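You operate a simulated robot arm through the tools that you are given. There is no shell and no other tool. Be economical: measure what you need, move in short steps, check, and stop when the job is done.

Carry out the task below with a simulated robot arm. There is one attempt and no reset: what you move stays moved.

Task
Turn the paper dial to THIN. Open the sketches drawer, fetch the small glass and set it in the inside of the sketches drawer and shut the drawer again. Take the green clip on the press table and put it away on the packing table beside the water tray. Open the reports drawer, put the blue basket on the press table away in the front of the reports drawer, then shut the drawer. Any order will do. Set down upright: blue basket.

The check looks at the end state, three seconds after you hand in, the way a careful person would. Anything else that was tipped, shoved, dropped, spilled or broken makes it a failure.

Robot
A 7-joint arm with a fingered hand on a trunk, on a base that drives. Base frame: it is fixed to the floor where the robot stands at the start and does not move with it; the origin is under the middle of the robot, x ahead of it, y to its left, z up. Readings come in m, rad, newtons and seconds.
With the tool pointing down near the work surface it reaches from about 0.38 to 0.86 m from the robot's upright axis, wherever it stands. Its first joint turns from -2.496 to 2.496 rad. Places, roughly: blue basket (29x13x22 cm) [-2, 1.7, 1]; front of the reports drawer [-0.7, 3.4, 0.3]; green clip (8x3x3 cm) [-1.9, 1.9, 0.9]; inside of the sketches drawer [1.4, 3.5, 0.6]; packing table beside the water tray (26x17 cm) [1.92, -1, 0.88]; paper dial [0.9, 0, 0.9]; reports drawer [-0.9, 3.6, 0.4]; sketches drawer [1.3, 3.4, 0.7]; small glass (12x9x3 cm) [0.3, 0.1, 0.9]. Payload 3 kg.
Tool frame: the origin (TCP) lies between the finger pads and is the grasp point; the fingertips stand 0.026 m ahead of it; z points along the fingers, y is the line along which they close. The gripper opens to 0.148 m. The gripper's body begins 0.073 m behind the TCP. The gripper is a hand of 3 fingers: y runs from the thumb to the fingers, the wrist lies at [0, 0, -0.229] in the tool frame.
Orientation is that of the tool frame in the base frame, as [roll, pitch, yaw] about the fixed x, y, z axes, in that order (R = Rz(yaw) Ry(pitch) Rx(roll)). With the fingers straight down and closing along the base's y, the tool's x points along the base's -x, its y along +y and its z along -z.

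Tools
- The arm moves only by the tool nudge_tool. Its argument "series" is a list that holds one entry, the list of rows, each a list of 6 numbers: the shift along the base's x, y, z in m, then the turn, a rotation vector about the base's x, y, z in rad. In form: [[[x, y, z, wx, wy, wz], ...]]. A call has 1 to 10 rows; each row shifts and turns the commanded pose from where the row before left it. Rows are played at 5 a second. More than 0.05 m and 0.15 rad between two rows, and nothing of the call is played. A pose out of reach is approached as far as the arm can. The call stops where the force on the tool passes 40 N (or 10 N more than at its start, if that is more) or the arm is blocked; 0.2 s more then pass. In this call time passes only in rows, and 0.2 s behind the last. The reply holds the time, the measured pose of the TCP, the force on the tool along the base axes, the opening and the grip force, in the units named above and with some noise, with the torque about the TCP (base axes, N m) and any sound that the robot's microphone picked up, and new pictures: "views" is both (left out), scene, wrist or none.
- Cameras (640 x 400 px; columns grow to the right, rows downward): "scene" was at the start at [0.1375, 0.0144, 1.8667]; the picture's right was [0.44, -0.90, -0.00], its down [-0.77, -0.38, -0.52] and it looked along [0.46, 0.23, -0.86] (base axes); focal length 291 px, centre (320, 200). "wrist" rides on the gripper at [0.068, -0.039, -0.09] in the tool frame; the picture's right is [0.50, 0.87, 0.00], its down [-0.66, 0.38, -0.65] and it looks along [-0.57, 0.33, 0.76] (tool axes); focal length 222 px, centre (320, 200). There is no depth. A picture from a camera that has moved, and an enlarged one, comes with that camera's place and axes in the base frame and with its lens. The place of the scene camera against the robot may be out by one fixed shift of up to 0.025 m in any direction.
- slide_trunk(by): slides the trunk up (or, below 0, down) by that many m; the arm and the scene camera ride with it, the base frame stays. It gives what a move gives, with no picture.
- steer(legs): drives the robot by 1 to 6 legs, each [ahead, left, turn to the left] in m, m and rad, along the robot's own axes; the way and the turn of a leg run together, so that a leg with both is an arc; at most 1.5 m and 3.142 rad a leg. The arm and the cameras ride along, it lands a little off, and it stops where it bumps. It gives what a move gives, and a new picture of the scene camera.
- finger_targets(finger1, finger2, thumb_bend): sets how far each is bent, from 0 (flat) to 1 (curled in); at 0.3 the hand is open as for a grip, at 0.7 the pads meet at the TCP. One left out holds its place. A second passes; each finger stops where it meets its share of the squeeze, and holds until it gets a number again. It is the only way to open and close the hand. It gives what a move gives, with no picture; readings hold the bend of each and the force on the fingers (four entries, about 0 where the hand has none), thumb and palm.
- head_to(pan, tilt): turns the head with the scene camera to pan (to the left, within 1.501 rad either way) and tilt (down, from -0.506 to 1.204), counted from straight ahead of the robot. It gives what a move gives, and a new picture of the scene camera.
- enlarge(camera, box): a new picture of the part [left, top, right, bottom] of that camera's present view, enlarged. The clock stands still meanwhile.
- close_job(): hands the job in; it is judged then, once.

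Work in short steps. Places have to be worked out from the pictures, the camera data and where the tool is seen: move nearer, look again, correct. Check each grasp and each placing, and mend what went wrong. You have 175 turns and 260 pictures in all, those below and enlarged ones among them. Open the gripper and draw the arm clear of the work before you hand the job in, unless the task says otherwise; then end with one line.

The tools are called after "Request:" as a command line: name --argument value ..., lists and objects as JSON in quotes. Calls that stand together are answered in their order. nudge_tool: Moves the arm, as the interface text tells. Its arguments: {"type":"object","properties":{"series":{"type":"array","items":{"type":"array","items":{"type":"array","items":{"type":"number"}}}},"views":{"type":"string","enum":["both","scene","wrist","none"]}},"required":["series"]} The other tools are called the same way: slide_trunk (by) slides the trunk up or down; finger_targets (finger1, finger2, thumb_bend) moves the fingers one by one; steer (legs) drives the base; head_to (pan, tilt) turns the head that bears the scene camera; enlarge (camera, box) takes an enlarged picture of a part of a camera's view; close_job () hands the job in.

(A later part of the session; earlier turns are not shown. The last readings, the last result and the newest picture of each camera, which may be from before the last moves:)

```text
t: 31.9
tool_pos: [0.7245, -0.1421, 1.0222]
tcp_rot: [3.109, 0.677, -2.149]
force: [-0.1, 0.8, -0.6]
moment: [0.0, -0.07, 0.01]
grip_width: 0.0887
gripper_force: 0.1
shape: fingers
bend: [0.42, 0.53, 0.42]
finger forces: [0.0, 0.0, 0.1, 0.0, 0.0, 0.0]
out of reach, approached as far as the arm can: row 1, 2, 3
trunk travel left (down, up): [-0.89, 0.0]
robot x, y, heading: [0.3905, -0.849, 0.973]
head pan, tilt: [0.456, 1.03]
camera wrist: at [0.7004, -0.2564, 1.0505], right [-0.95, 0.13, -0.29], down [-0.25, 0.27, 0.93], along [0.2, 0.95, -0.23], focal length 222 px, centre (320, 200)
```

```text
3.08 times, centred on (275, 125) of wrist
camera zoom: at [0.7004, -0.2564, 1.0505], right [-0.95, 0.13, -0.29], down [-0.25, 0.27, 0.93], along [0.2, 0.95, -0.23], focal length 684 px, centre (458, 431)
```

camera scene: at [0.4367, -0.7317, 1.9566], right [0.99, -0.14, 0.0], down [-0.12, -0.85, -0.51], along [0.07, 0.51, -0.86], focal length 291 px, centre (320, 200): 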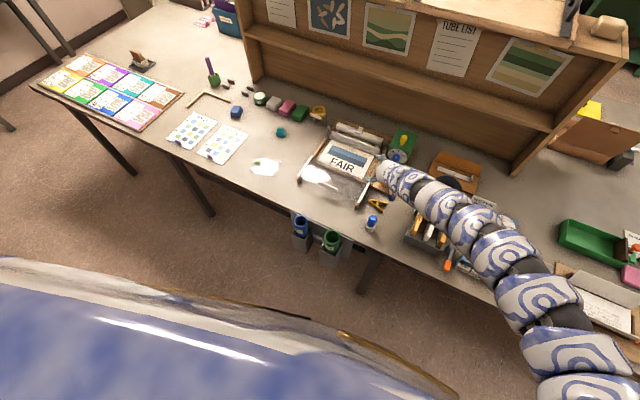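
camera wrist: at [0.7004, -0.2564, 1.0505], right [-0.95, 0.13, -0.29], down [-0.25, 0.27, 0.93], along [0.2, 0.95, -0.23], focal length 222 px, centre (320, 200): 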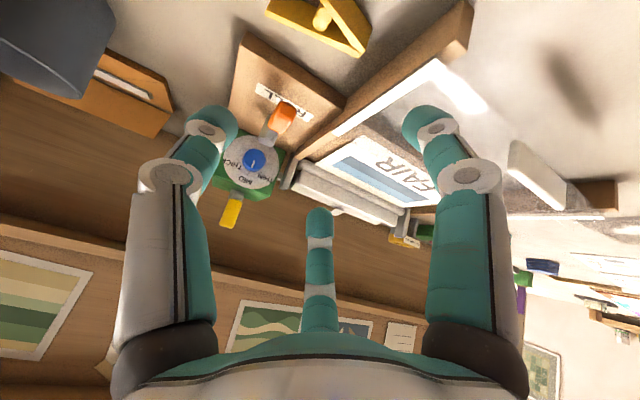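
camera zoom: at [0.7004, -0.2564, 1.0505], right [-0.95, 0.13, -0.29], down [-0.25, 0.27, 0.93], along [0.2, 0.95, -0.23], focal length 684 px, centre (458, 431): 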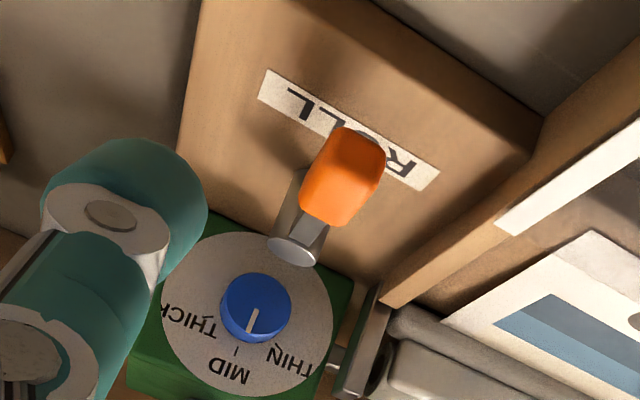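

Lever pivot is about [0.832, -0.025]; the lever now points straight at the operator and originally pointed at about -60°. I can push it back with the left fingers by a shift of about 6 cm along the bench. I set the fingers evenly and move above the start point.

Request:
finger_targets --finger1 0.42 --finger2 0.42 --thumb_bend 0.42

Request:
nudge_tool --series '[[[0.031, 0.0225, 0.003, 0, 0, 0], [0.031, 0.0225, 0.003, 0, 0, 0], [0.031, 0.0225, 0.003, 0, 0, 0]]]' --views "wrist"

```text
t: 32.9
tool_pos: [0.7261, -0.1436, 1.0228]
tcp_rot: [3.107, 0.674, -2.151]
force: [0.7, -0.2, -0.1]
moment: [-0.02, 0.01, 0.02]
grip_width: 0.0885
gripper_force: 0.0
shape: fingers
bend: [0.42, 0.42, 0.42]
finger forces: [0.0, 0.0, 0.0, 0.0, 0.1, 0.1]
trunk travel left (down, up): [-0.89, 0.0]
robot x, y, heading: [0.3834, -0.8512, 0.979]
head pan, tilt: [0.456, 1.03]
```

```text
t: 33.7
tool_pos: [0.8167, -0.0729, 1.029]
tcp_rot: [3.106, 0.674, -2.151]
force: [0.0, 0.9, -0.3]
moment: [-0.01, 0.0, 0.03]
grip_width: 0.0883
gripper_force: 0.0
shape: fingers
bend: [0.42, 0.42, 0.42]
finger forces: [0.1, 0.0, 0.1, 0.0, 0.0, 0.0]
trunk travel left (down, up): [-0.89, 0.0]
robot x, y, heading: [0.3873, -0.8476, 0.978]
head pan, tilt: [0.456, 1.03]
camera wrist: at [0.7936, -0.1869, 1.057], right [-0.95, 0.13, -0.29], down [-0.24, 0.27, 0.93], along [0.2, 0.95, -0.23], focal length 222 px, centre (320, 200)
```

wrist: 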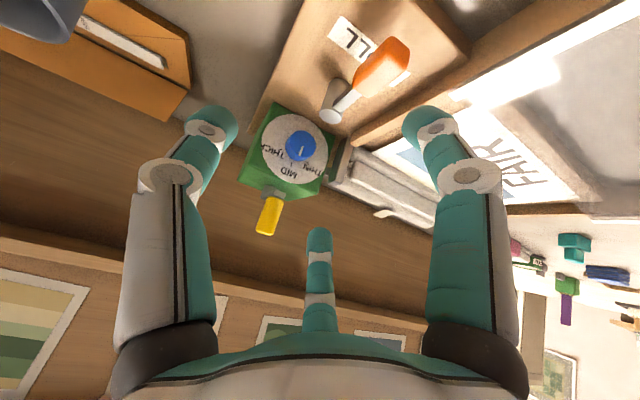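

I lower 5 cm, slightly toward the bench, and check the finger beside the lever.

Request:
nudge_tool --series '[[[0.003, 0.005, -0.025, 0, 0, 0], [0.003, 0.005, -0.025, 0, 0, 0]]]' --views "wrist"

```text
t: 34.3
tool_pos: [0.8234, -0.0684, 0.978]
tcp_rot: [3.105, 0.674, -2.15]
force: [-1.1, 0.0, -0.3]
moment: [-0.02, 0.03, -0.02]
grip_width: 0.0893
gripper_force: 0.5
shape: fingers
bend: [0.42, 0.42, 0.42]
finger forces: [0.5, 0.1, 0.0, 0.0, 0.1, 0.0]
trunk travel left (down, up): [-0.89, 0.0]
robot x, y, heading: [0.3905, -0.8481, 0.976]
head pan, tilt: [0.456, 1.03]
camera wrist: at [0.7995, -0.1803, 1.0062], right [-0.95, 0.13, -0.29], down [-0.24, 0.28, 0.93], along [0.2, 0.95, -0.23], focal length 222 px, centre (320, 200)
```

wrist: 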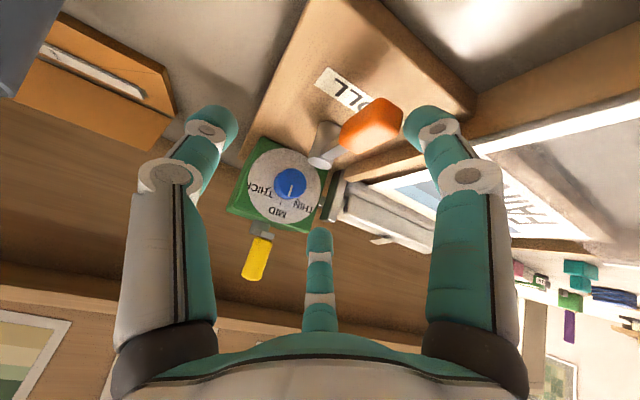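

The left fingertip touches the orange grip. I push along the bench to the right in small steps.

Request:
nudge_tool --series '[[[0.0126, -0.0082, 0, 0, 0, 0], [0.0126, -0.0082, 0, 0, 0, 0]]]' --views "wrist"

```text
t: 34.9
tool_pos: [0.8491, -0.0809, 0.9814]
tcp_rot: [3.108, 0.676, -2.151]
force: [-0.4, 1.1, 0.9]
moment: [-0.01, -0.03, -0.03]
grip_width: 0.0899
gripper_force: 0.4
shape: fingers
bend: [0.41, 0.42, 0.42]
finger forces: [0.3, 0.0, 0.0, 0.1, 0.0, 0.1]
trunk travel left (down, up): [-0.89, 0.0]
robot x, y, heading: [0.383, -0.853, 0.981]
head pan, tilt: [0.456, 1.03]
camera wrist: at [0.8255, -0.195, 1.0086], right [-0.95, 0.13, -0.29], down [-0.25, 0.27, 0.93], along [0.2, 0.95, -0.23], focal length 222 px, centre (320, 200)
```

wrist: 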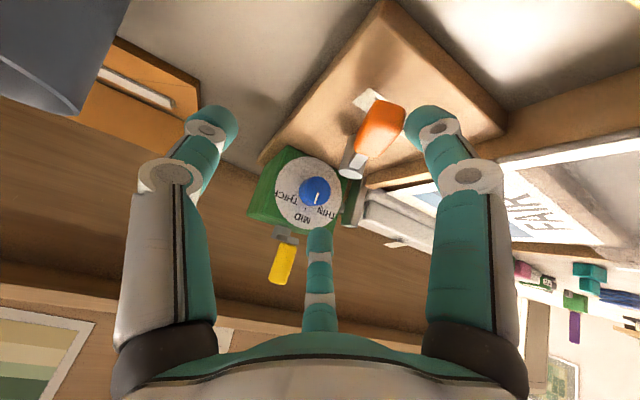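

The lever follows with light force. I continue 3 cm more and check.

Request:
nudge_tool --series '[[[0.0126, -0.0082, 0, 0, 0, 0], [0.0126, -0.0082, 0, 0, 0, 0]]]' --views "wrist"

```text
t: 35.5
tool_pos: [0.874, -0.0999, 0.9792]
tcp_rot: [3.106, 0.676, -2.15]
force: [0.7, 0.7, 0.0]
moment: [0.0, 0.02, -0.02]
grip_width: 0.0888
gripper_force: 0.0
shape: fingers
bend: [0.42, 0.42, 0.42]
finger forces: [0.0, 0.1, 0.0, 0.0, 0.1, 0.0]
trunk travel left (down, up): [-0.89, 0.0]
robot x, y, heading: [0.3847, -0.8441, 0.979]
head pan, tilt: [0.456, 1.03]
camera wrist: at [0.8507, -0.2128, 1.0068], right [-0.95, 0.13, -0.29], down [-0.25, 0.27, 0.93], along [0.2, 0.95, -0.23], focal length 222 px, centre (320, 200)
```

wrist: 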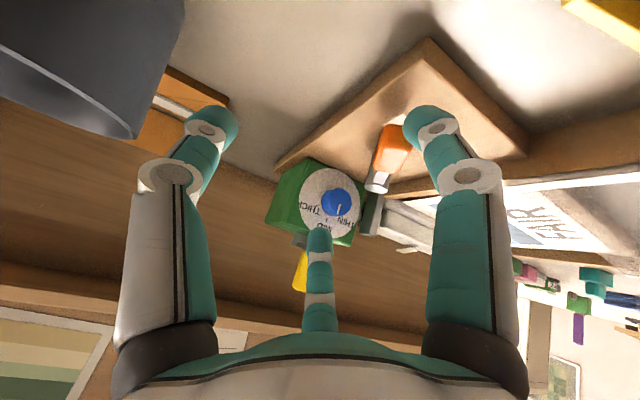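

Lever now at about -90°, target -60°. I push on along +x in two steps.

Request:
nudge_tool --series '[[[0.014, -0.003, 0, 0, 0, 0], [0.012, -0.001, 0, 0, 0, 0]]]' --views "wrist"

```text
t: 36.1
tool_pos: [0.8997, -0.1024, 0.9785]
tcp_rot: [3.108, 0.675, -2.149]
force: [0.5, 0.3, -0.2]
moment: [0.02, 0.03, -0.02]
grip_width: 0.089
gripper_force: 0.1
shape: fingers
bend: [0.42, 0.42, 0.42]
finger forces: [0.0, 0.0, 0.1, 0.1, 0.1, 0.0]
trunk travel left (down, up): [-0.89, 0.0]
robot x, y, heading: [0.3846, -0.8509, 0.978]
head pan, tilt: [0.456, 1.03]
camera wrist: at [0.876, -0.2158, 1.0061], right [-0.95, 0.13, -0.29], down [-0.25, 0.27, 0.93], along [0.2, 0.95, -0.23], focal length 222 px, centre (320, 200)
```

wrist: 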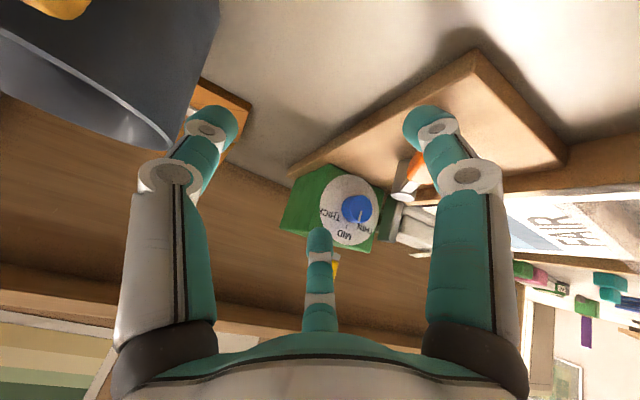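

The fingertip slipped past the lever's end at about -83°. I step back left, go 2.5 cm deeper toward the pivot, and push again.

Request:
nudge_tool --series '[[[-0.03, 0.005, 0, 0, 0, 0], [-0.01, 0.005, 0, 0, 0, 0], [0.0137, 0.021, 0, 0, 0, 0], [0.015, 0.0, 0, 0, 0, 0]]]' --views "wrist"

```text
t: 37.1
tool_pos: [0.8881, -0.0739, 0.9793]
tcp_rot: [3.106, 0.675, -2.154]
force: [-0.5, -0.9, 0.0]
moment: [0.02, 0.05, 0.01]
grip_width: 0.09
gripper_force: 0.2
shape: fingers
bend: [0.41, 0.42, 0.42]
finger forces: [0.4, 0.1, 0.0, 0.1, 0.0, 0.0]
trunk travel left (down, up): [-0.89, 0.0]
robot x, y, heading: [0.3841, -0.8536, 0.975]
head pan, tilt: [0.456, 1.03]
camera wrist: at [0.8651, -0.1862, 1.0068], right [-0.95, 0.13, -0.29], down [-0.25, 0.27, 0.93], along [0.2, 0.95, -0.23], focal length 222 px, centre (320, 200)
```

wrist: 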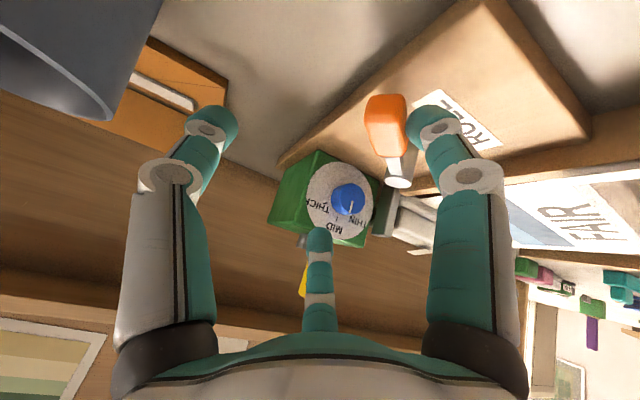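

Contact is good; the lever is now near -72°. One more 12 mm push.

Request:
nudge_tool --series '[[[0.011, 0.004, 0, 0, 0, 0]]]' --views "wrist"

```text
t: 37.5
tool_pos: [0.8995, -0.0693, 0.978]
tcp_rot: [3.106, 0.676, -2.151]
force: [-1.8, -1.6, 1.2]
moment: [-0.09, 0.12, 0.08]
grip_width: 0.0919
gripper_force: 1.3
shape: fingers
bend: [0.4, 0.42, 0.42]
finger forces: [2.3, 0.0, 0.0, 0.0, 0.1, 0.1]
trunk travel left (down, up): [-0.89, 0.0]
robot x, y, heading: [0.3829, -0.847, 0.976]
head pan, tilt: [0.456, 1.03]
camera wrist: at [0.876, -0.1817, 1.0065], right [-0.95, 0.13, -0.29], down [-0.24, 0.27, 0.93], along [0.2, 0.95, -0.23], focal length 222 px, centre (320, 200)
```

wrist: 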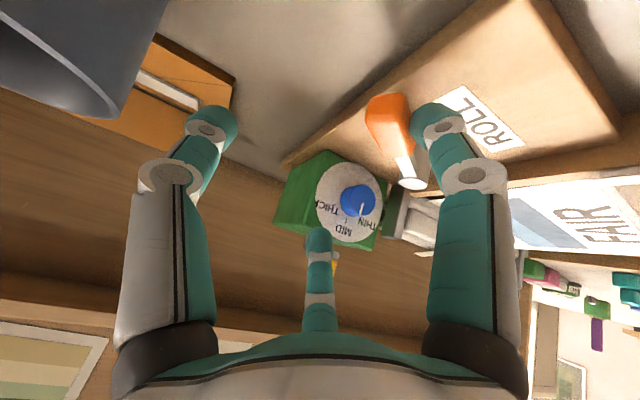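

About -65° now; I give it 4 mm more and watch the force.

Request:
nudge_tool --series '[[[0.004, 0.002, 0, 0, 0, 0]]]' --views "wrist"

```text
t: 37.9
tool_pos: [0.9034, -0.0663, 0.9796]
tcp_rot: [3.105, 0.675, -2.15]
force: [-3.1, -2.4, 1.5]
moment: [-0.13, 0.22, 0.08]
grip_width: 0.0949
gripper_force: 2.2
shape: fingers
bend: [0.38, 0.42, 0.42]
finger forces: [4.4, 0.0, 0.0, 0.1, 0.0, 0.1]
trunk travel left (down, up): [-0.89, 0.0]
robot x, y, heading: [0.3861, -0.8495, 0.974]
head pan, tilt: [0.456, 1.03]
camera wrist: at [0.8794, -0.18, 1.0077], right [-0.95, 0.13, -0.29], down [-0.24, 0.27, 0.93], along [0.2, 0.95, -0.23], focal length 222 px, centre (320, 200)
```

wrist: 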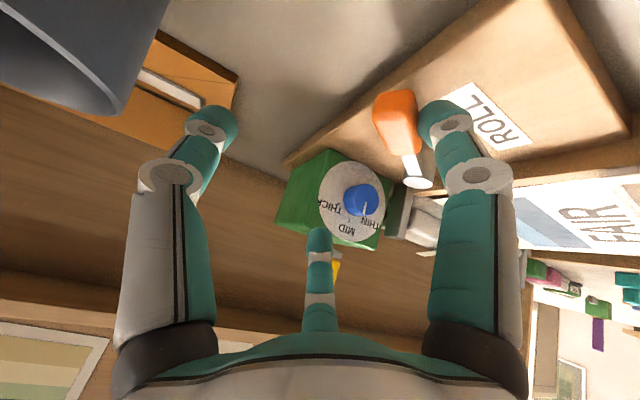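

The lever is at its stop (force rises, no more motion), which matches the original direction. I back off left and rise.

Request:
nudge_tool --series '[[[-0.02, 0.002, 0, 0, 0, 0], [0.0, -0.01, 0.03, 0, 0, 0], [0.0, -0.02, 0.04, 0, 0, 0]]]' --views "wrist"

Request:
enlarge --camera "scene" --box '[340, 120, 440, 200]'

```text
t: 38.7
tool_pos: [0.8833, -0.0944, 1.0532]
tcp_rot: [3.106, 0.676, -2.15]
force: [-0.1, 0.3, -0.6]
moment: [0.01, -0.03, -0.03]
grip_width: 0.0889
gripper_force: 0.1
shape: fingers
bend: [0.42, 0.42, 0.42]
finger forces: [0.0, 0.0, 0.0, 0.1, 0.0, 0.1]
trunk travel left (down, up): [-0.89, 0.0]
robot x, y, heading: [0.3876, -0.8521, 0.978]
head pan, tilt: [0.456, 1.03]
camera wrist: at [0.8596, -0.2072, 1.0813], right [-0.95, 0.13, -0.29], down [-0.25, 0.27, 0.93], along [0.2, 0.95, -0.23], focal length 222 px, centre (320, 200)
```

wrist: 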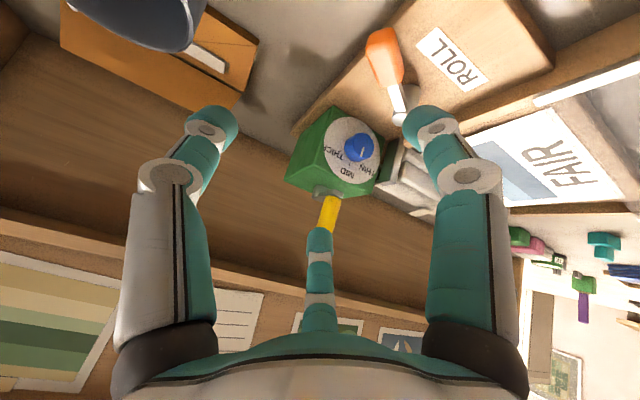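

```text
5.00 times, centred on (390, 160) of scene
camera zoom: at [0.4356, -0.7325, 1.9568], right [0.99, -0.14, 0.0], down [-0.12, -0.85, -0.52], along [0.07, 0.51, -0.86], focal length 1456 px, centre (-30, 400)
```

zoom: 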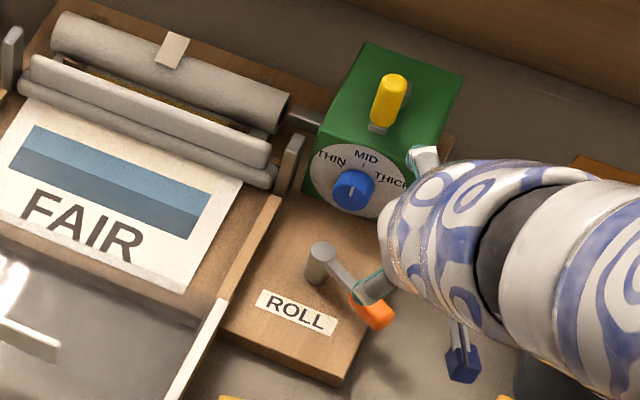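

The lever is back: its angle to the ROLL label equals the original (about 30°). Next the dial: I retract 8 cm along the bench normal, then drive 11 cm forward.

Request:
nudge_tool --series '[[[-0.022, -0.0335, 0, 0, 0, 0], [-0.022, -0.0335, 0, 0, 0, 0]]]' --views "none"

Request:
steer --legs '[[0.11, 0, 0]]'

```text
t: 39.3
tool_pos: [0.8477, -0.1499, 1.0437]
tcp_rot: [3.112, 0.677, -2.14]
force: [0.3, -0.3, 0.5]
moment: [-0.02, 0.07, 0.04]
grip_width: 0.0886
gripper_force: 0.0
shape: fingers
bend: [0.42, 0.42, 0.42]
finger forces: [0.1, 0.0, 0.1, 0.0, 0.0, 0.0]
out of reach, approached as far as the arm can: row 2
trunk travel left (down, up): [-0.89, 0.0]
robot x, y, heading: [0.3846, -0.8506, 0.977]
head pan, tilt: [0.456, 1.03]
```

```text
t: 40.5
tool_pos: [0.9038, -0.0563, 1.0429]
tcp_rot: [3.108, 0.674, -2.15]
force: [0.8, 0.8, -0.6]
moment: [-0.02, -0.03, 0.01]
grip_width: 0.0885
gripper_force: 0.1
shape: fingers
bend: [0.42, 0.42, 0.42]
finger forces: [0.1, 0.1, 0.0, 0.0, 0.0, 0.1]
trunk travel left (down, up): [-0.89, 0.0]
robot x, y, heading: [0.4487, -0.7619, 0.979]
head pan, tilt: [0.456, 1.03]
camera scene: at [0.498, -0.6399, 1.9565], right [0.99, -0.14, 0.0], down [-0.12, -0.85, -0.51], along [0.07, 0.51, -0.86], focal length 291 px, centre (320, 200)
```

scene: 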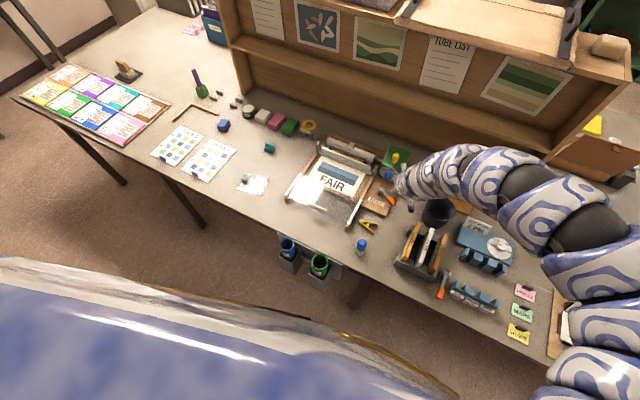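

The hand is a three-jaw chuck (digits 120° apart), so it can centre on the knob. I tilt to 45° and go to an 8 cm standoff on the knob axis, with the digits at 0.53.

Request:
nudge_tool --series '[[[-0.017, 0.0165, -0.0145, 0.028, -0.018, 0], [-0.017, 0.0165, -0.0145, 0.028, -0.018, 0], [-0.017, 0.0165, -0.0145, 0.028, -0.018, 0]]]' --views "none"

Request:
finger_targets --finger1 0.52 --finger2 0.52 --thumb_bend 0.52

Request:
enlarge --camera "wrist" --box '[120, 50, 480, 275]'

```text
t: 41.3
tool_pos: [0.8518, -0.0083, 0.9983]
tcp_rot: [3.108, 0.774, -2.149]
force: [0.1, 0.3, -0.5]
moment: [-0.01, 0.01, 0.03]
grip_width: 0.0885
gripper_force: 0.1
shape: fingers
bend: [0.42, 0.42, 0.42]
finger forces: [0.0, 0.1, 0.0, 0.0, 0.1, 0.0]
trunk travel left (down, up): [-0.89, 0.0]
robot x, y, heading: [0.4484, -0.7613, 0.98]
head pan, tilt: [0.456, 1.03]
```

```text
t: 42.3
tool_pos: [0.8519, -0.0088, 1.0007]
tcp_rot: [3.105, 0.774, -2.151]
force: [0.5, -0.1, 0.4]
moment: [0.01, 0.01, -0.01]
grip_width: 0.0562
gripper_force: 0.0
shape: fingers
bend: [0.52, 0.52, 0.52]
finger forces: [0.0, 0.1, 0.0, 0.1, 0.0, 0.1]
trunk travel left (down, up): [-0.89, 0.0]
robot x, y, heading: [0.4434, -0.7585, 0.979]
head pan, tilt: [0.456, 1.03]
```

```text
1.78 times, centred on (300, 162) of wrist
camera zoom: at [0.8274, -0.1231, 1.0164], right [-0.93, 0.16, -0.33], down [-0.3, 0.2, 0.94], along [0.21, 0.97, -0.14], focal length 395 px, centre (356, 267)
```

zoom: 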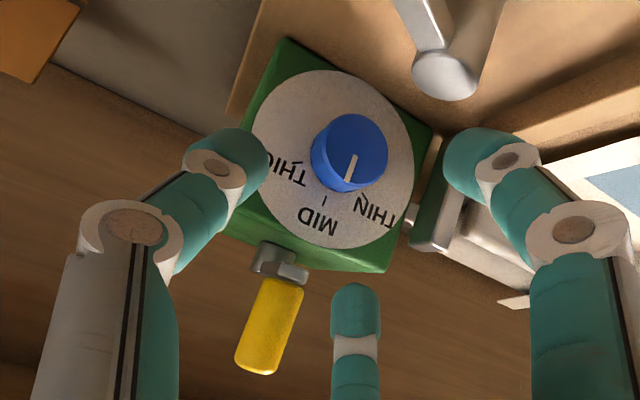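

Knob is on the tool axis. I advance 5 cm in and look.

Request:
nudge_tool --series '[[[0.0097, 0.0148, -0.0177, 0, 0, 0], [0.0097, 0.0148, -0.0177, 0, 0, 0]]]' --views "wrist"

```text
t: 42.9
tool_pos: [0.8705, 0.0218, 0.9647]
tcp_rot: [3.106, 0.774, -2.148]
force: [-6.9, -8.5, 4.7]
moment: [0.13, 0.0, 0.25]
grip_width: 0.0561
gripper_force: 5.4
shape: fingers
bend: [0.52, 0.57, 0.52]
finger forces: [0.0, 10.5, 0.0, 0.1, 0.0, 0.0]
trunk travel left (down, up): [-0.89, 0.0]
robot x, y, heading: [0.4461, -0.7602, 0.975]
head pan, tilt: [0.456, 1.03]
camera wrist: at [0.8464, -0.0936, 0.9826], right [-0.93, 0.16, -0.33], down [-0.3, 0.2, 0.94], along [0.21, 0.97, -0.14], focal length 222 px, centre (320, 200)
```

wrist: 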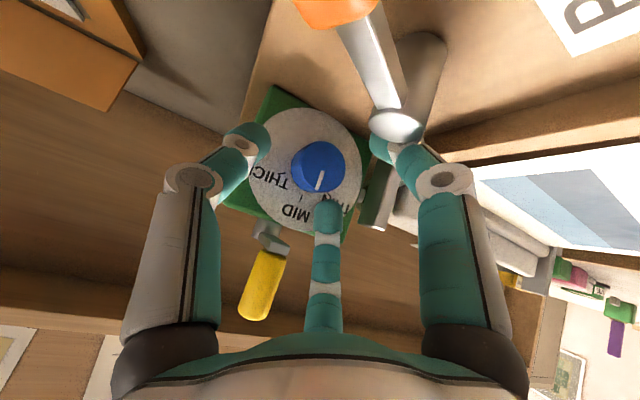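

The upper finger meets the disc face first because of the tilt, so a chuck grip won't fit here. I instead back off a little and use that finger to press on the knob's top and drag it left, which turns it counter-clockwise.

Request:
nudge_tool --series '[[[-0.006, -0.009, 0.004, 0, 0, 0]]]' --views "none"

Request:
enlarge --camera "wrist" --box '[210, 80, 430, 240]'

```text
t: 43.3
tool_pos: [0.8655, 0.0129, 0.9699]
tcp_rot: [3.108, 0.777, -2.149]
force: [-1.0, -1.4, -0.3]
moment: [-0.03, -0.03, 0.03]
grip_width: 0.0559
gripper_force: 0.6
shape: fingers
bend: [0.52, 0.54, 0.52]
finger forces: [0.0, 1.1, 0.0, 0.0, 0.0, 0.1]
trunk travel left (down, up): [-0.89, 0.0]
robot x, y, heading: [0.4497, -0.7614, 0.978]
head pan, tilt: [0.456, 1.03]
```

```text
2.50 times, centred on (320, 160) of wrist
camera zoom: at [0.8418, -0.1015, 0.9867], right [-0.93, 0.16, -0.33], down [-0.3, 0.2, 0.93], along [0.21, 0.97, -0.14], focal length 555 px, centre (320, 300)
```

zoom: 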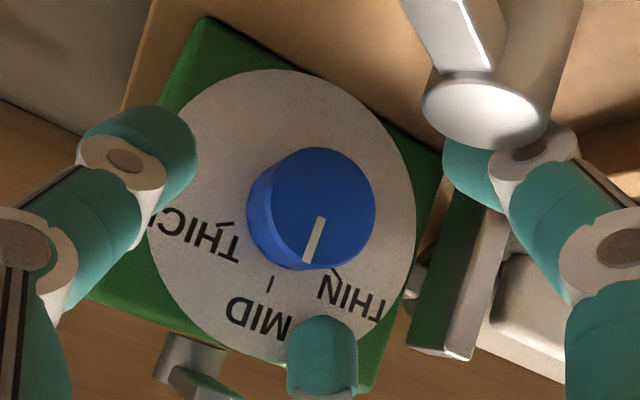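

The pointer is still at MID. I shift the hand 12 mm right, then lower so that the upper finger lands on the knob's top right.

Request:
nudge_tool --series '[[[0.008, -0.0096, 0, 0, 0, 0], [0, 0, -0.01, 0, 0, 0], [0, 0, -0.005, 0, 0, 0]]]' --views "none"

Request:
enlarge --camera "wrist" --box '[210, 80, 430, 240]'

```text
t: 44.1
tool_pos: [0.8725, 0.0022, 0.9548]
tcp_rot: [3.105, 0.778, -2.15]
force: [-7.6, 4.9, 8.4]
moment: [0.3, 0.42, -0.24]
grip_width: 0.0632
gripper_force: 6.7
shape: fingers
bend: [0.51, 0.51, 0.52]
finger forces: [9.3, 3.0, 0.0, 0.0, 0.0, 0.0]
trunk travel left (down, up): [-0.89, 0.0]
robot x, y, heading: [0.4446, -0.7628, 0.979]
head pan, tilt: [0.456, 1.03]
```

```text
2.50 times, centred on (320, 160) of wrist
camera zoom: at [0.8475, -0.1124, 0.9714], right [-0.93, 0.16, -0.33], down [-0.3, 0.19, 0.94], along [0.21, 0.97, -0.13], focal length 555 px, centre (320, 300)
```

zoom: 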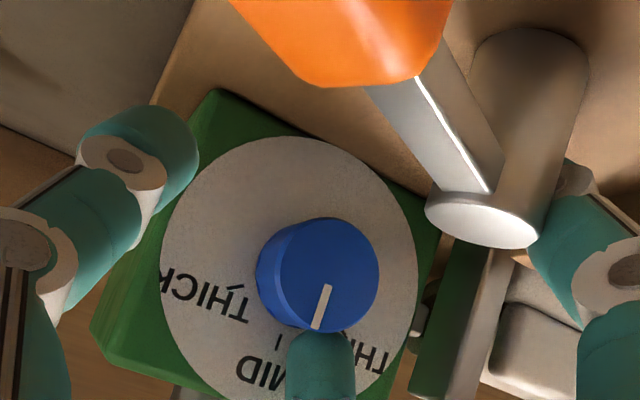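

The upper finger presses the knob, but finger 1 touches the lever post. I open finger 1 away from it.

Request:
finger_targets --finger1 0.42

Request:
nudge_tool --series '[[[-0.006, 0.004, -0.002, 0, 0, 0], [-0.006, 0.004, 0, 0, 0, 0]]]' --views "none"

Request:
enlarge --camera "wrist" --box '[210, 80, 430, 240]'

```text
t: 45.1
tool_pos: [0.8725, 0.0017, 0.953]
tcp_rot: [3.108, 0.775, -2.15]
force: [-3.4, 3.2, 9.6]
moment: [0.39, 0.17, -0.07]
grip_width: 0.0697
gripper_force: 5.5
shape: fingers
bend: [0.46, 0.5, 0.52]
finger forces: [7.7, 4.5, 0.0, 0.1, 0.0, 0.1]
trunk travel left (down, up): [-0.89, 0.0]
robot x, y, heading: [0.4492, -0.7607, 0.979]
head pan, tilt: [0.456, 1.03]
```

```text
t: 45.7
tool_pos: [0.8627, 0.0092, 0.9512]
tcp_rot: [3.108, 0.774, -2.15]
force: [0.7, -4.4, 10.2]
moment: [-0.11, 0.18, 0.06]
grip_width: 0.0594
gripper_force: 4.8
shape: fingers
bend: [0.49, 0.52, 0.52]
finger forces: [10.4, 0.0, 0.0, 0.0, 0.0, 0.0]
trunk travel left (down, up): [-0.89, 0.0]
robot x, y, heading: [0.4474, -0.7606, 0.977]
head pan, tilt: [0.456, 1.03]
```

```text
2.50 times, centred on (320, 160) of wrist
camera zoom: at [0.8375, -0.1056, 0.9684], right [-0.93, 0.16, -0.33], down [-0.3, 0.2, 0.93], along [0.21, 0.97, -0.14], focal length 555 px, centre (320, 300)
```

zoom: 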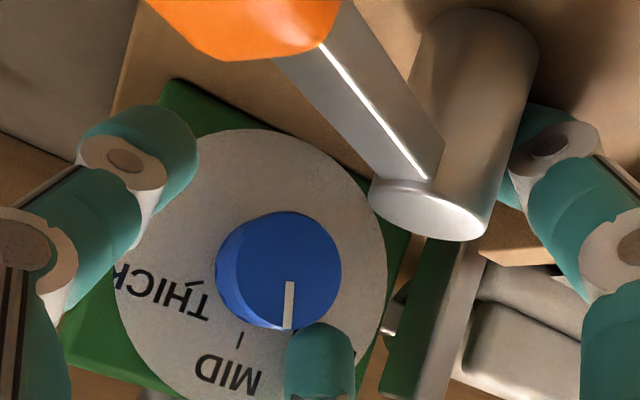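

It works: the knob turned about 15°. Finger 1 now rubs the rail, so I lift the hand, curl finger 1 fully in and repeat the drag.

Request:
nudge_tool --series '[[[0, 0, 0.02, 0, 0, 0], [-0.005, -0.008, 0.03, 0, 0, 0]]]' --views "none"

Request:
finger_targets --finger1 1.0

Request:
nudge_tool --series '[[[0.015, -0.002, -0.01, 0, 0, 0], [0.008, 0.003, -0.02, 0, 0, 0]]]' --views "wrist"

```text
t: 46.3
tool_pos: [0.8548, 0.0036, 0.9999]
tcp_rot: [3.102, 0.772, -2.15]
force: [0.2, -0.2, -0.9]
moment: [-0.02, -0.01, -0.03]
grip_width: 0.0723
gripper_force: 0.0
shape: fingers
bend: [0.42, 0.52, 0.52]
finger forces: [0.0, 0.0, 0.0, 0.0, 0.1, 0.0]
trunk travel left (down, up): [-0.89, 0.0]
robot x, y, heading: [0.4477, -0.7582, 0.976]
head pan, tilt: [0.456, 1.03]
```

```text
t: 47.3
tool_pos: [0.8579, 0.0045, 1.0003]
tcp_rot: [3.107, 0.776, -2.151]
force: [-0.5, 0.5, -0.2]
moment: [0.02, 0.01, 0.03]
grip_width: 0.0535
gripper_force: 0.2
shape: fingers
bend: [1.0, 0.52, 0.52]
finger forces: [0.0, 0.0, 0.0, 0.0, 0.0, 0.0]
trunk travel left (down, up): [-0.89, 0.0]
robot x, y, heading: [0.4464, -0.7599, 0.981]
head pan, tilt: [0.456, 1.03]
```

```text
t: 47.9
tool_pos: [0.8792, 0.0042, 0.973]
tcp_rot: [3.107, 0.777, -2.15]
force: [-0.5, -1.4, 0.4]
moment: [0.04, -0.06, 0.02]
grip_width: 0.0537
gripper_force: 0.3
shape: fingers
bend: [1.0, 0.53, 0.52]
finger forces: [0.0, 1.4, 0.1, 0.0, 0.1, 0.0]
trunk travel left (down, up): [-0.89, 0.0]
robot x, y, heading: [0.45, -0.7598, 0.977]
head pan, tilt: [0.456, 1.03]
camera wrist: at [0.8544, -0.1108, 0.9899], right [-0.93, 0.16, -0.33], down [-0.3, 0.2, 0.93], along [0.21, 0.97, -0.13], focal length 222 px, centre (320, 200)
```

wrist: 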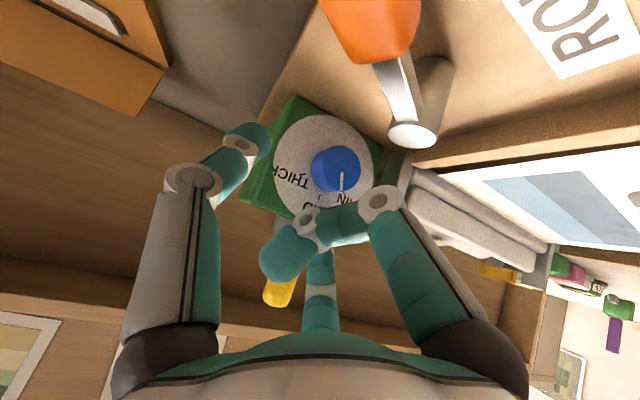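

Finger 1 is out of the way. I lower onto the knob and drag left 18 mm.

Request:
nudge_tool --series '[[[-0.003, -0.0045, -0.01, 0, 0, 0], [0, 0, -0.011, 0, 0, 0]]]' --views "none"

Request:
nudge_tool --series '[[[-0.007, 0.0046, 0, 0, 0, 0], [-0.007, 0.0046, -0.001, 0, 0, 0]]]' --views "wrist"

```text
t: 48.5
tool_pos: [0.8761, -0.0015, 0.9527]
tcp_rot: [3.107, 0.777, -2.149]
force: [-4.1, -2.6, 7.2]
moment: [0.38, -0.08, 0.05]
grip_width: 0.0536
gripper_force: 2.9
shape: fingers
bend: [1.0, 0.5, 0.52]
finger forces: [0.1, 6.9, 0.0, 0.0, 0.1, 0.0]
trunk travel left (down, up): [-0.89, 0.0]
robot x, y, heading: [0.4474, -0.7609, 0.976]
head pan, tilt: [0.456, 1.03]
```

```text
t: 49.1
tool_pos: [0.8626, 0.0086, 0.9497]
tcp_rot: [3.106, 0.775, -2.153]
force: [0.2, 0.1, 0.8]
moment: [0.02, -0.01, 0.05]
grip_width: 0.0536
gripper_force: 0.0
shape: fingers
bend: [1.0, 0.52, 0.52]
finger forces: [0.1, 0.1, 0.0, 0.0, 0.0, 0.0]
trunk travel left (down, up): [-0.89, 0.0]
robot x, y, heading: [0.4472, -0.7598, 0.976]
head pan, tilt: [0.456, 1.03]
camera wrist: at [0.8386, -0.1062, 0.9667], right [-0.93, 0.16, -0.33], down [-0.3, 0.2, 0.93], along [0.21, 0.97, -0.14], focal length 222 px, centre (320, 200)
```

wrist: 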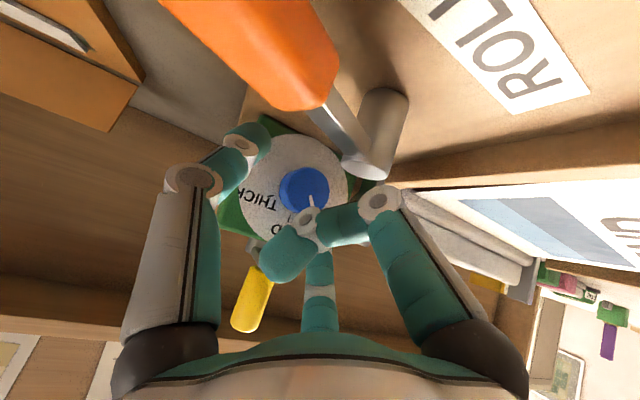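

I check the pointer.

Request:
enlarge --camera "wrist" --box '[220, 110, 380, 240]'

```text
3.08 times, centred on (300, 175) of wrist
camera zoom: at [0.8386, -0.1062, 0.9667], right [-0.93, 0.16, -0.33], down [-0.3, 0.2, 0.93], along [0.21, 0.97, -0.14], focal length 684 px, centre (382, 277)
```

zoom: 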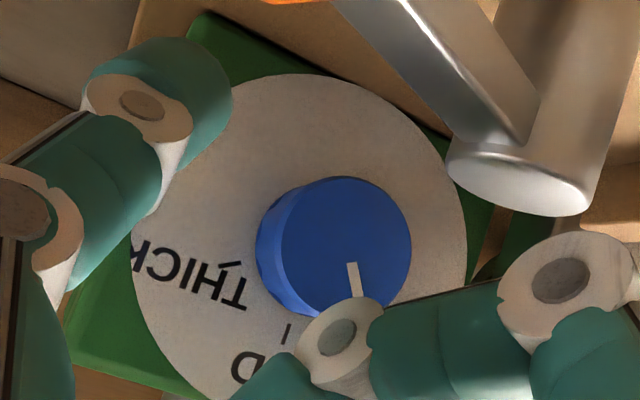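

About 25° so far out of 60°. I repeat with a longer stroke starting further right.

Request:
nudge_tool --series '[[[0, 0, 0.03, 0, 0, 0], [0.0264, -0.0186, 0, 0, 0, 0], [0, 0, -0.02, 0, 0, 0], [0, 0, -0.01, 0, 0, 0], [-0.006, 0.004, 0.001, 0, 0, 0], [-0.006, 0.004, 0.001, 0, 0, 0], [-0.006, 0.004, 0, 0, 0, 0], [-0.006, 0.004, -0.002, 0, 0, 0]]]' --views "none"

Request:
enlarge --camera "wrist" --box '[220, 90, 400, 240]'

```text
t: 50.9
tool_pos: [0.8641, 0.0059, 0.949]
tcp_rot: [3.108, 0.772, -2.149]
force: [0.7, 0.1, 0.0]
moment: [0.0, 0.0, 0.01]
grip_width: 0.0538
gripper_force: 0.9
shape: fingers
bend: [1.0, 0.52, 0.52]
finger forces: [0.1, 0.2, 0.0, 0.0, 0.1, 0.0]
trunk travel left (down, up): [-0.89, 0.0]
robot x, y, heading: [0.4479, -0.7627, 0.981]
head pan, tilt: [0.456, 1.03]
```

```text
2.67 times, centred on (310, 165) of wrist
camera zoom: at [0.8391, -0.1091, 0.9666], right [-0.93, 0.16, -0.33], down [-0.29, 0.2, 0.93], along [0.21, 0.97, -0.14], focal length 592 px, centre (347, 293)
```

zoom: 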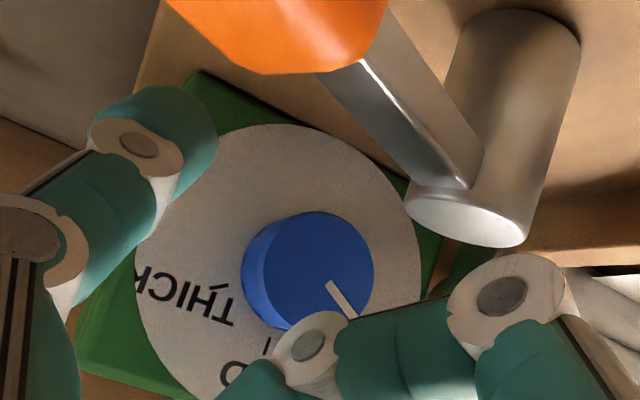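

The pointer moved a lot, now near THIN. I lift off and back away for a clear look.

Request:
nudge_tool --series '[[[0, 0, 0.02, 0, 0, 0], [-0.0, 0.0, 0.03, 0, 0, 0], [-0.02, -0.03, 0.01, 0, 0, 0]]]' --views "none"

Request:
finger_targets --finger1 0.3

Request:
enlarge --camera "wrist" --box '[230, 60, 390, 190]'

```text
t: 51.9
tool_pos: [0.8157, -0.0396, 0.9866]
tcp_rot: [3.069, 0.728, -2.174]
force: [0.1, -0.9, 1.0]
moment: [0.01, 0.03, 0.05]
grip_width: 0.0536
gripper_force: 0.1
shape: fingers
bend: [1.0, 0.52, 0.52]
finger forces: [0.1, 0.1, 0.0, 0.1, 0.0, 0.0]
trunk travel left (down, up): [-0.89, 0.0]
robot x, y, heading: [0.4473, -0.7585, 0.97]
head pan, tilt: [0.456, 1.03]
stopped in row 3: the arm was blocked; the commanded pose is now the measured one
```

```text
t: 52.9
tool_pos: [0.8115, -0.0389, 0.988]
tcp_rot: [3.071, 0.729, -2.172]
force: [-0.2, 0.5, 0.1]
moment: [-0.02, -0.04, -0.02]
grip_width: 0.0931
gripper_force: 0.0
shape: fingers
bend: [0.3, 0.52, 0.52]
finger forces: [0.0, 0.0, 0.0, 0.1, 0.0, 0.1]
trunk travel left (down, up): [-0.89, 0.0]
robot x, y, heading: [0.4454, -0.7611, 0.977]
head pan, tilt: [0.456, 1.03]
```

```text
3.08 times, centred on (310, 125) of wrist
camera zoom: at [0.7884, -0.1529, 1.0092], right [-0.95, 0.15, -0.29], down [-0.25, 0.22, 0.94], along [0.2, 0.96, -0.17], focal length 684 px, centre (351, 431)
```

zoom: 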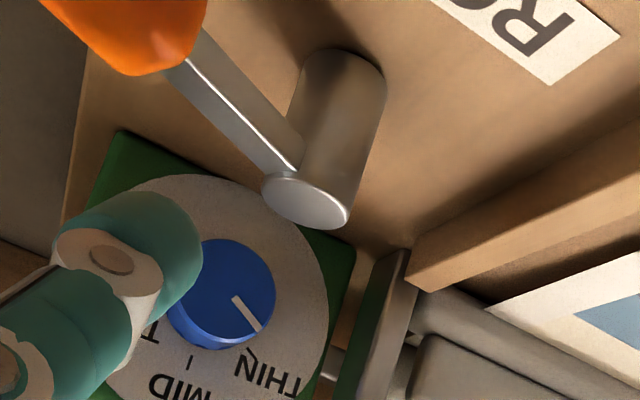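

The pointer (51°) matches the THIN tick (54°): the dial is set. The arm reported blocked, so I look at the scene.

Request:
head_to --pan -0.2 --tilt 0.95

Request:
enlarge --camera "scene" --box '[0, 60, 300, 250]'

```text
t: 54.0
tool_pos: [0.8126, -0.0381, 0.988]
tcp_rot: [3.069, 0.729, -2.174]
force: [0.2, 0.1, 0.1]
moment: [0.01, 0.02, 0.02]
grip_width: 0.0932
gripper_force: 0.2
shape: fingers
bend: [0.3, 0.52, 0.52]
finger forces: [0.0, 0.0, 0.1, 0.0, 0.0, 0.0]
trunk travel left (down, up): [-0.89, 0.0]
robot x, y, heading: [0.4476, -0.7607, 0.976]
head pan, tilt: [-0.201, 0.949]
camera scene: at [0.5395, -0.6584, 1.9623], right [0.7, -0.71, 0.0], down [-0.58, -0.57, -0.58], along [0.42, 0.41, -0.81], focal length 291 px, centre (320, 200)
```

scene: 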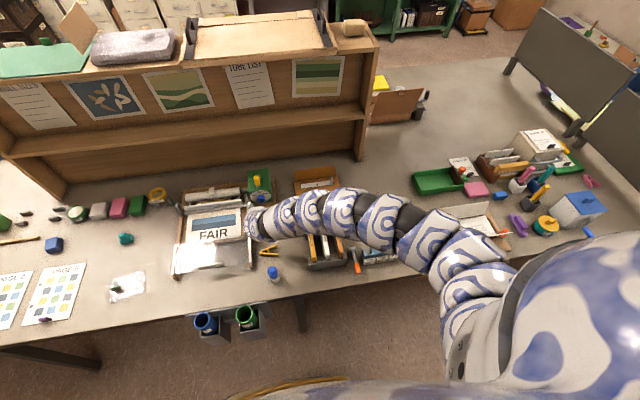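

```text
2.11 times, centred on (150, 155) of scene
camera zoom: at [0.5395, -0.6584, 1.9623], right [0.7, -0.71, 0.0], down [-0.58, -0.57, -0.58], along [0.42, 0.41, -0.81], focal length 613 px, centre (678, 295)
```

zoom: 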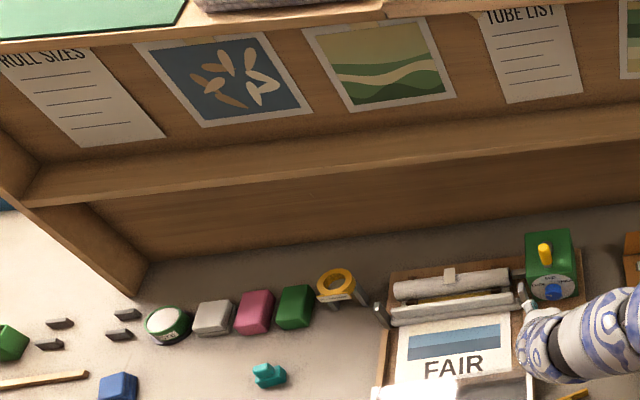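

The arm stretches over the files and notebook; I check nothing there was touched.

Request:
enlarge --camera "scene" --box '[240, 150, 540, 320]'

```text
2.13 times, centred on (390, 235) of scene
camera zoom: at [0.5395, -0.6584, 1.9623], right [0.7, -0.71, 0.0], down [-0.58, -0.57, -0.58], along [0.42, 0.41, -0.81], focal length 621 px, centre (171, 125)
```

zoom: 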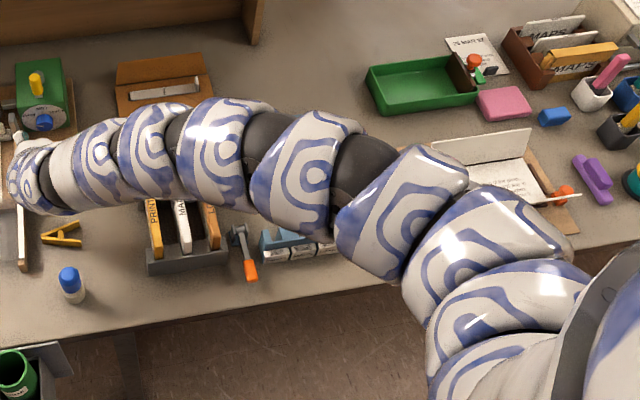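

All looks in place. I raise the hand from the press before driving off.

Request:
nudge_tool --series '[[[0.005, 0.01, 0.03, 0, 0, 0], [0.005, 0.01, 0.03, 0, 0, 0]]]' --views "wrist"

```text
t: 54.6
tool_pos: [0.8184, -0.0232, 1.0448]
tcp_rot: [3.064, 0.721, -2.181]
force: [3.0, 2.3, 3.3]
moment: [-0.47, 0.39, 0.17]
grip_width: 0.0935
gripper_force: 0.0
shape: fingers
bend: [0.3, 0.52, 0.52]
finger forces: [0.0, 0.0, 0.0, 0.0, 0.1, 0.0]
trunk travel left (down, up): [-0.89, 0.0]
robot x, y, heading: [0.4512, -0.7587, 0.974]
head pan, tilt: [-0.201, 0.949]
camera wrist: at [0.7945, -0.1372, 1.0666], right [-0.95, 0.15, -0.28], down [-0.24, 0.22, 0.94], along [0.2, 0.96, -0.17], focal length 222 px, centre (320, 200)
```

wrist: 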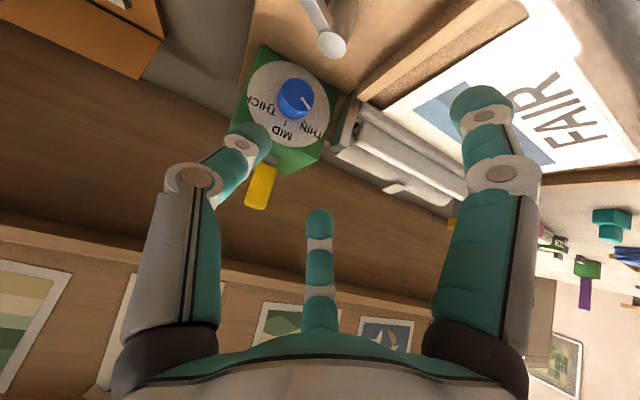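

A closer look at the dial to confirm.

Request:
enlarge --camera "wrist" --box '[230, 50, 350, 160]'

```text
3.64 times, centred on (290, 105) of wrist
camera zoom: at [0.7945, -0.1372, 1.0666], right [-0.95, 0.15, -0.28], down [-0.24, 0.22, 0.94], along [0.2, 0.96, -0.17], focal length 808 px, centre (429, 546)
```

zoom: 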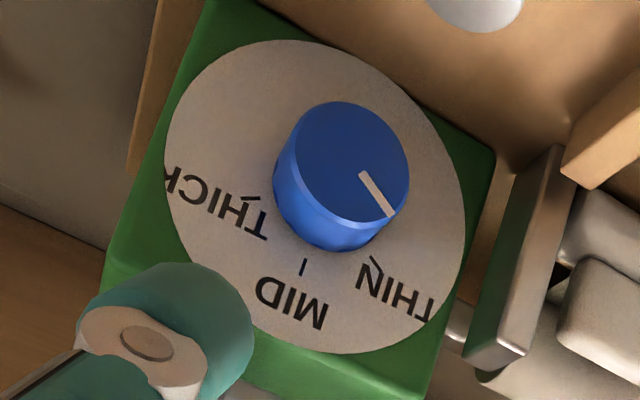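

The dial reads THIN within a few degrees. Now I back off from the bench, turn to face along the aisle toward the press table, and look.

Request:
steer --legs '[[-0.45, 0, 0], [0, 0, 1.57]]'

Request:
head_to --pan 0.0 --tilt 0.45

Request:
head_to --pan -0.9 --tilt 0.45

```text
t: 61.1
tool_pos: [-0.5437, -0.7463, 1.0507]
tcp_rot: [3.071, 0.729, -0.623]
force: [0.2, 0.2, -1.0]
moment: [-0.02, 0.01, 0.0]
grip_width: 0.0934
gripper_force: 0.1
shape: fingers
bend: [0.3, 0.52, 0.52]
finger forces: [0.1, 0.0, 0.1, 0.1, 0.0, 0.0]
trunk travel left (down, up): [-0.89, 0.0]
robot x, y, heading: [0.1851, -1.1397, 2.521]
head pan, tilt: [-0.201, 0.949]
camera scene: at [0.0702, -1.0541, 1.9623], right [0.73, 0.68, 0.0], down [0.56, -0.59, -0.58], along [-0.4, 0.42, -0.81], focal length 291 px, centre (320, 200)
```

scene: 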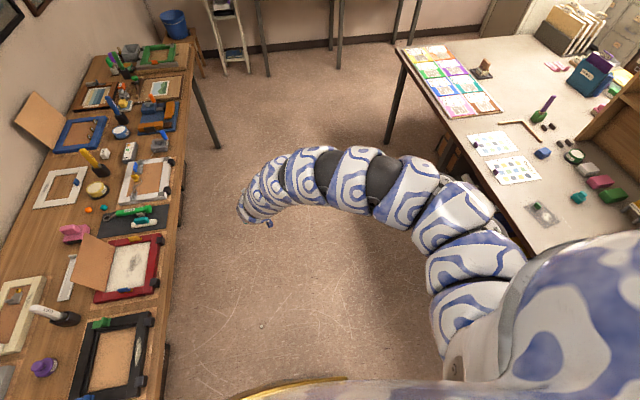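

```text
t: 62.0
tool_pos: [-0.5431, -0.7459, 1.0502]
tcp_rot: [3.072, 0.73, -0.622]
force: [0.3, 0.0, -0.4]
moment: [-0.01, 0.02, -0.01]
grip_width: 0.0934
gripper_force: 0.0
shape: fingers
bend: [0.3, 0.52, 0.52]
finger forces: [0.1, 0.0, 0.0, 0.0, 0.0, 0.0]
trunk travel left (down, up): [-0.89, 0.0]
robot x, y, heading: [0.1923, -1.1418, 2.529]
head pan, tilt: [0.0, 0.45]
camera scene: at [0.0452, -1.0539, 2.0042], right [0.58, 0.82, 0.0], down [0.36, -0.25, -0.9], along [-0.73, 0.52, -0.44], focal length 291 px, centre (320, 200)
```

scene: 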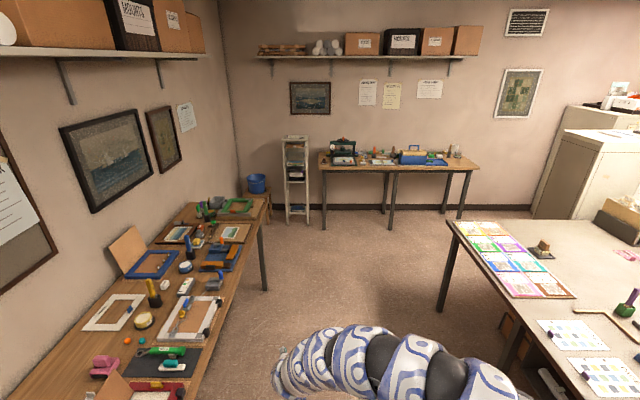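

```text
t: 63.2
tool_pos: [-0.5431, -0.7466, 1.0495]
tcp_rot: [3.068, 0.729, -0.624]
force: [-0.2, 1.1, 0.5]
moment: [0.0, -0.04, -0.03]
grip_width: 0.0933
gripper_force: 0.1
shape: fingers
bend: [0.3, 0.52, 0.52]
finger forces: [0.1, 0.0, 0.1, 0.0, 0.0, 0.0]
trunk travel left (down, up): [-0.89, 0.0]
robot x, y, heading: [0.1923, -1.1386, 2.528]
head pan, tilt: [-0.901, 0.45]
camera scene: at [0.1151, -1.0152, 2.0043], right [1.0, 0.06, 0.0], down [0.02, -0.43, -0.9], along [-0.05, 0.9, -0.44], focal length 291 px, centre (320, 200)
```

scene: 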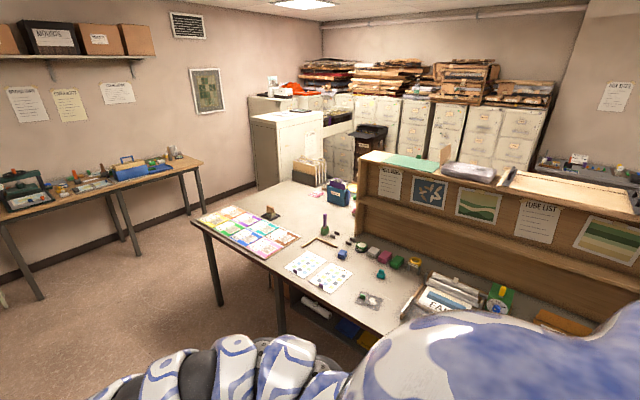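

The route is clear: the press table is on the far wall, and the cabinets lie behind the bench around its left end. I drive along the aisle, turn to face the bench normal and side-step into the gap.

Request:
steer --legs '[[1.5, 0, 0.034], [0.58, 0, 0], [0, 0, -1.57], [0, 0.52, 0]]'

Request:
head_to --pan 0.0 --tilt 0.45

```text
t: 79.9
tool_pos: [-1.6392, 1.0186, 1.0507]
tcp_rot: [3.073, 0.731, -2.121]
force: [0.3, -0.2, 0.7]
moment: [0.02, -0.02, 0.0]
grip_width: 0.0933
gripper_force: 0.0
shape: fingers
bend: [0.3, 0.52, 0.52]
finger forces: [0.0, 0.0, 0.1, 0.0, 0.0, 0.1]
trunk travel left (down, up): [-0.89, 0.0]
robot x, y, heading: [-1.9738, 0.2584, 1.029]
head pan, tilt: [-0.901, 0.45]
camera scene: at [-1.846, 0.3238, 2.0043], right [0.13, -0.99, 0.0], down [-0.43, -0.06, -0.9], along [0.89, 0.12, -0.43], focal length 291 px, centre (320, 200)
```

scene: 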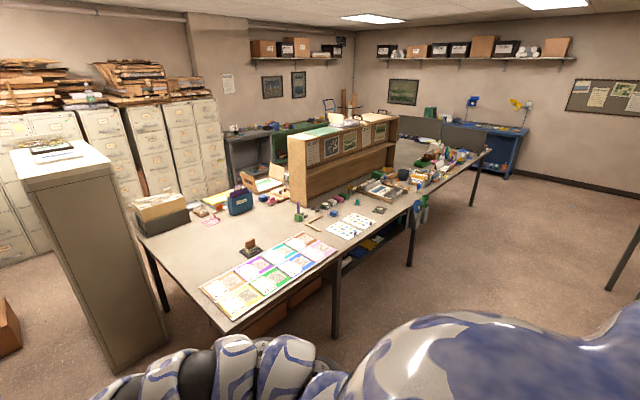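

```text
t: 81.1
tool_pos: [-1.637, 1.0191, 1.05]
tcp_rot: [3.07, 0.73, -2.122]
force: [0.8, -0.8, 1.2]
moment: [-0.02, 0.0, 0.0]
grip_width: 0.0931
gripper_force: 0.1
shape: fingers
bend: [0.3, 0.52, 0.52]
finger forces: [0.0, 0.0, 0.1, 0.0, 0.0, 0.0]
trunk travel left (down, up): [-0.89, 0.0]
robot x, y, heading: [-1.9696, 0.2566, 1.029]
head pan, tilt: [0.0, 0.45]
camera scene: at [-1.8888, 0.3902, 2.0043], right [0.86, -0.52, 0.0], down [-0.22, -0.37, -0.9], along [0.46, 0.77, -0.44], focal length 291 px, centre (320, 200)
```

scene: 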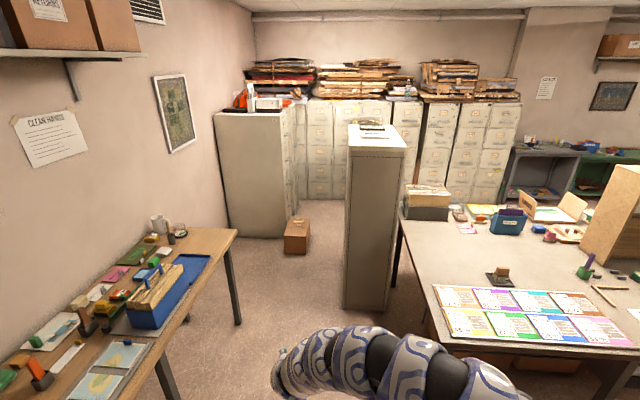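

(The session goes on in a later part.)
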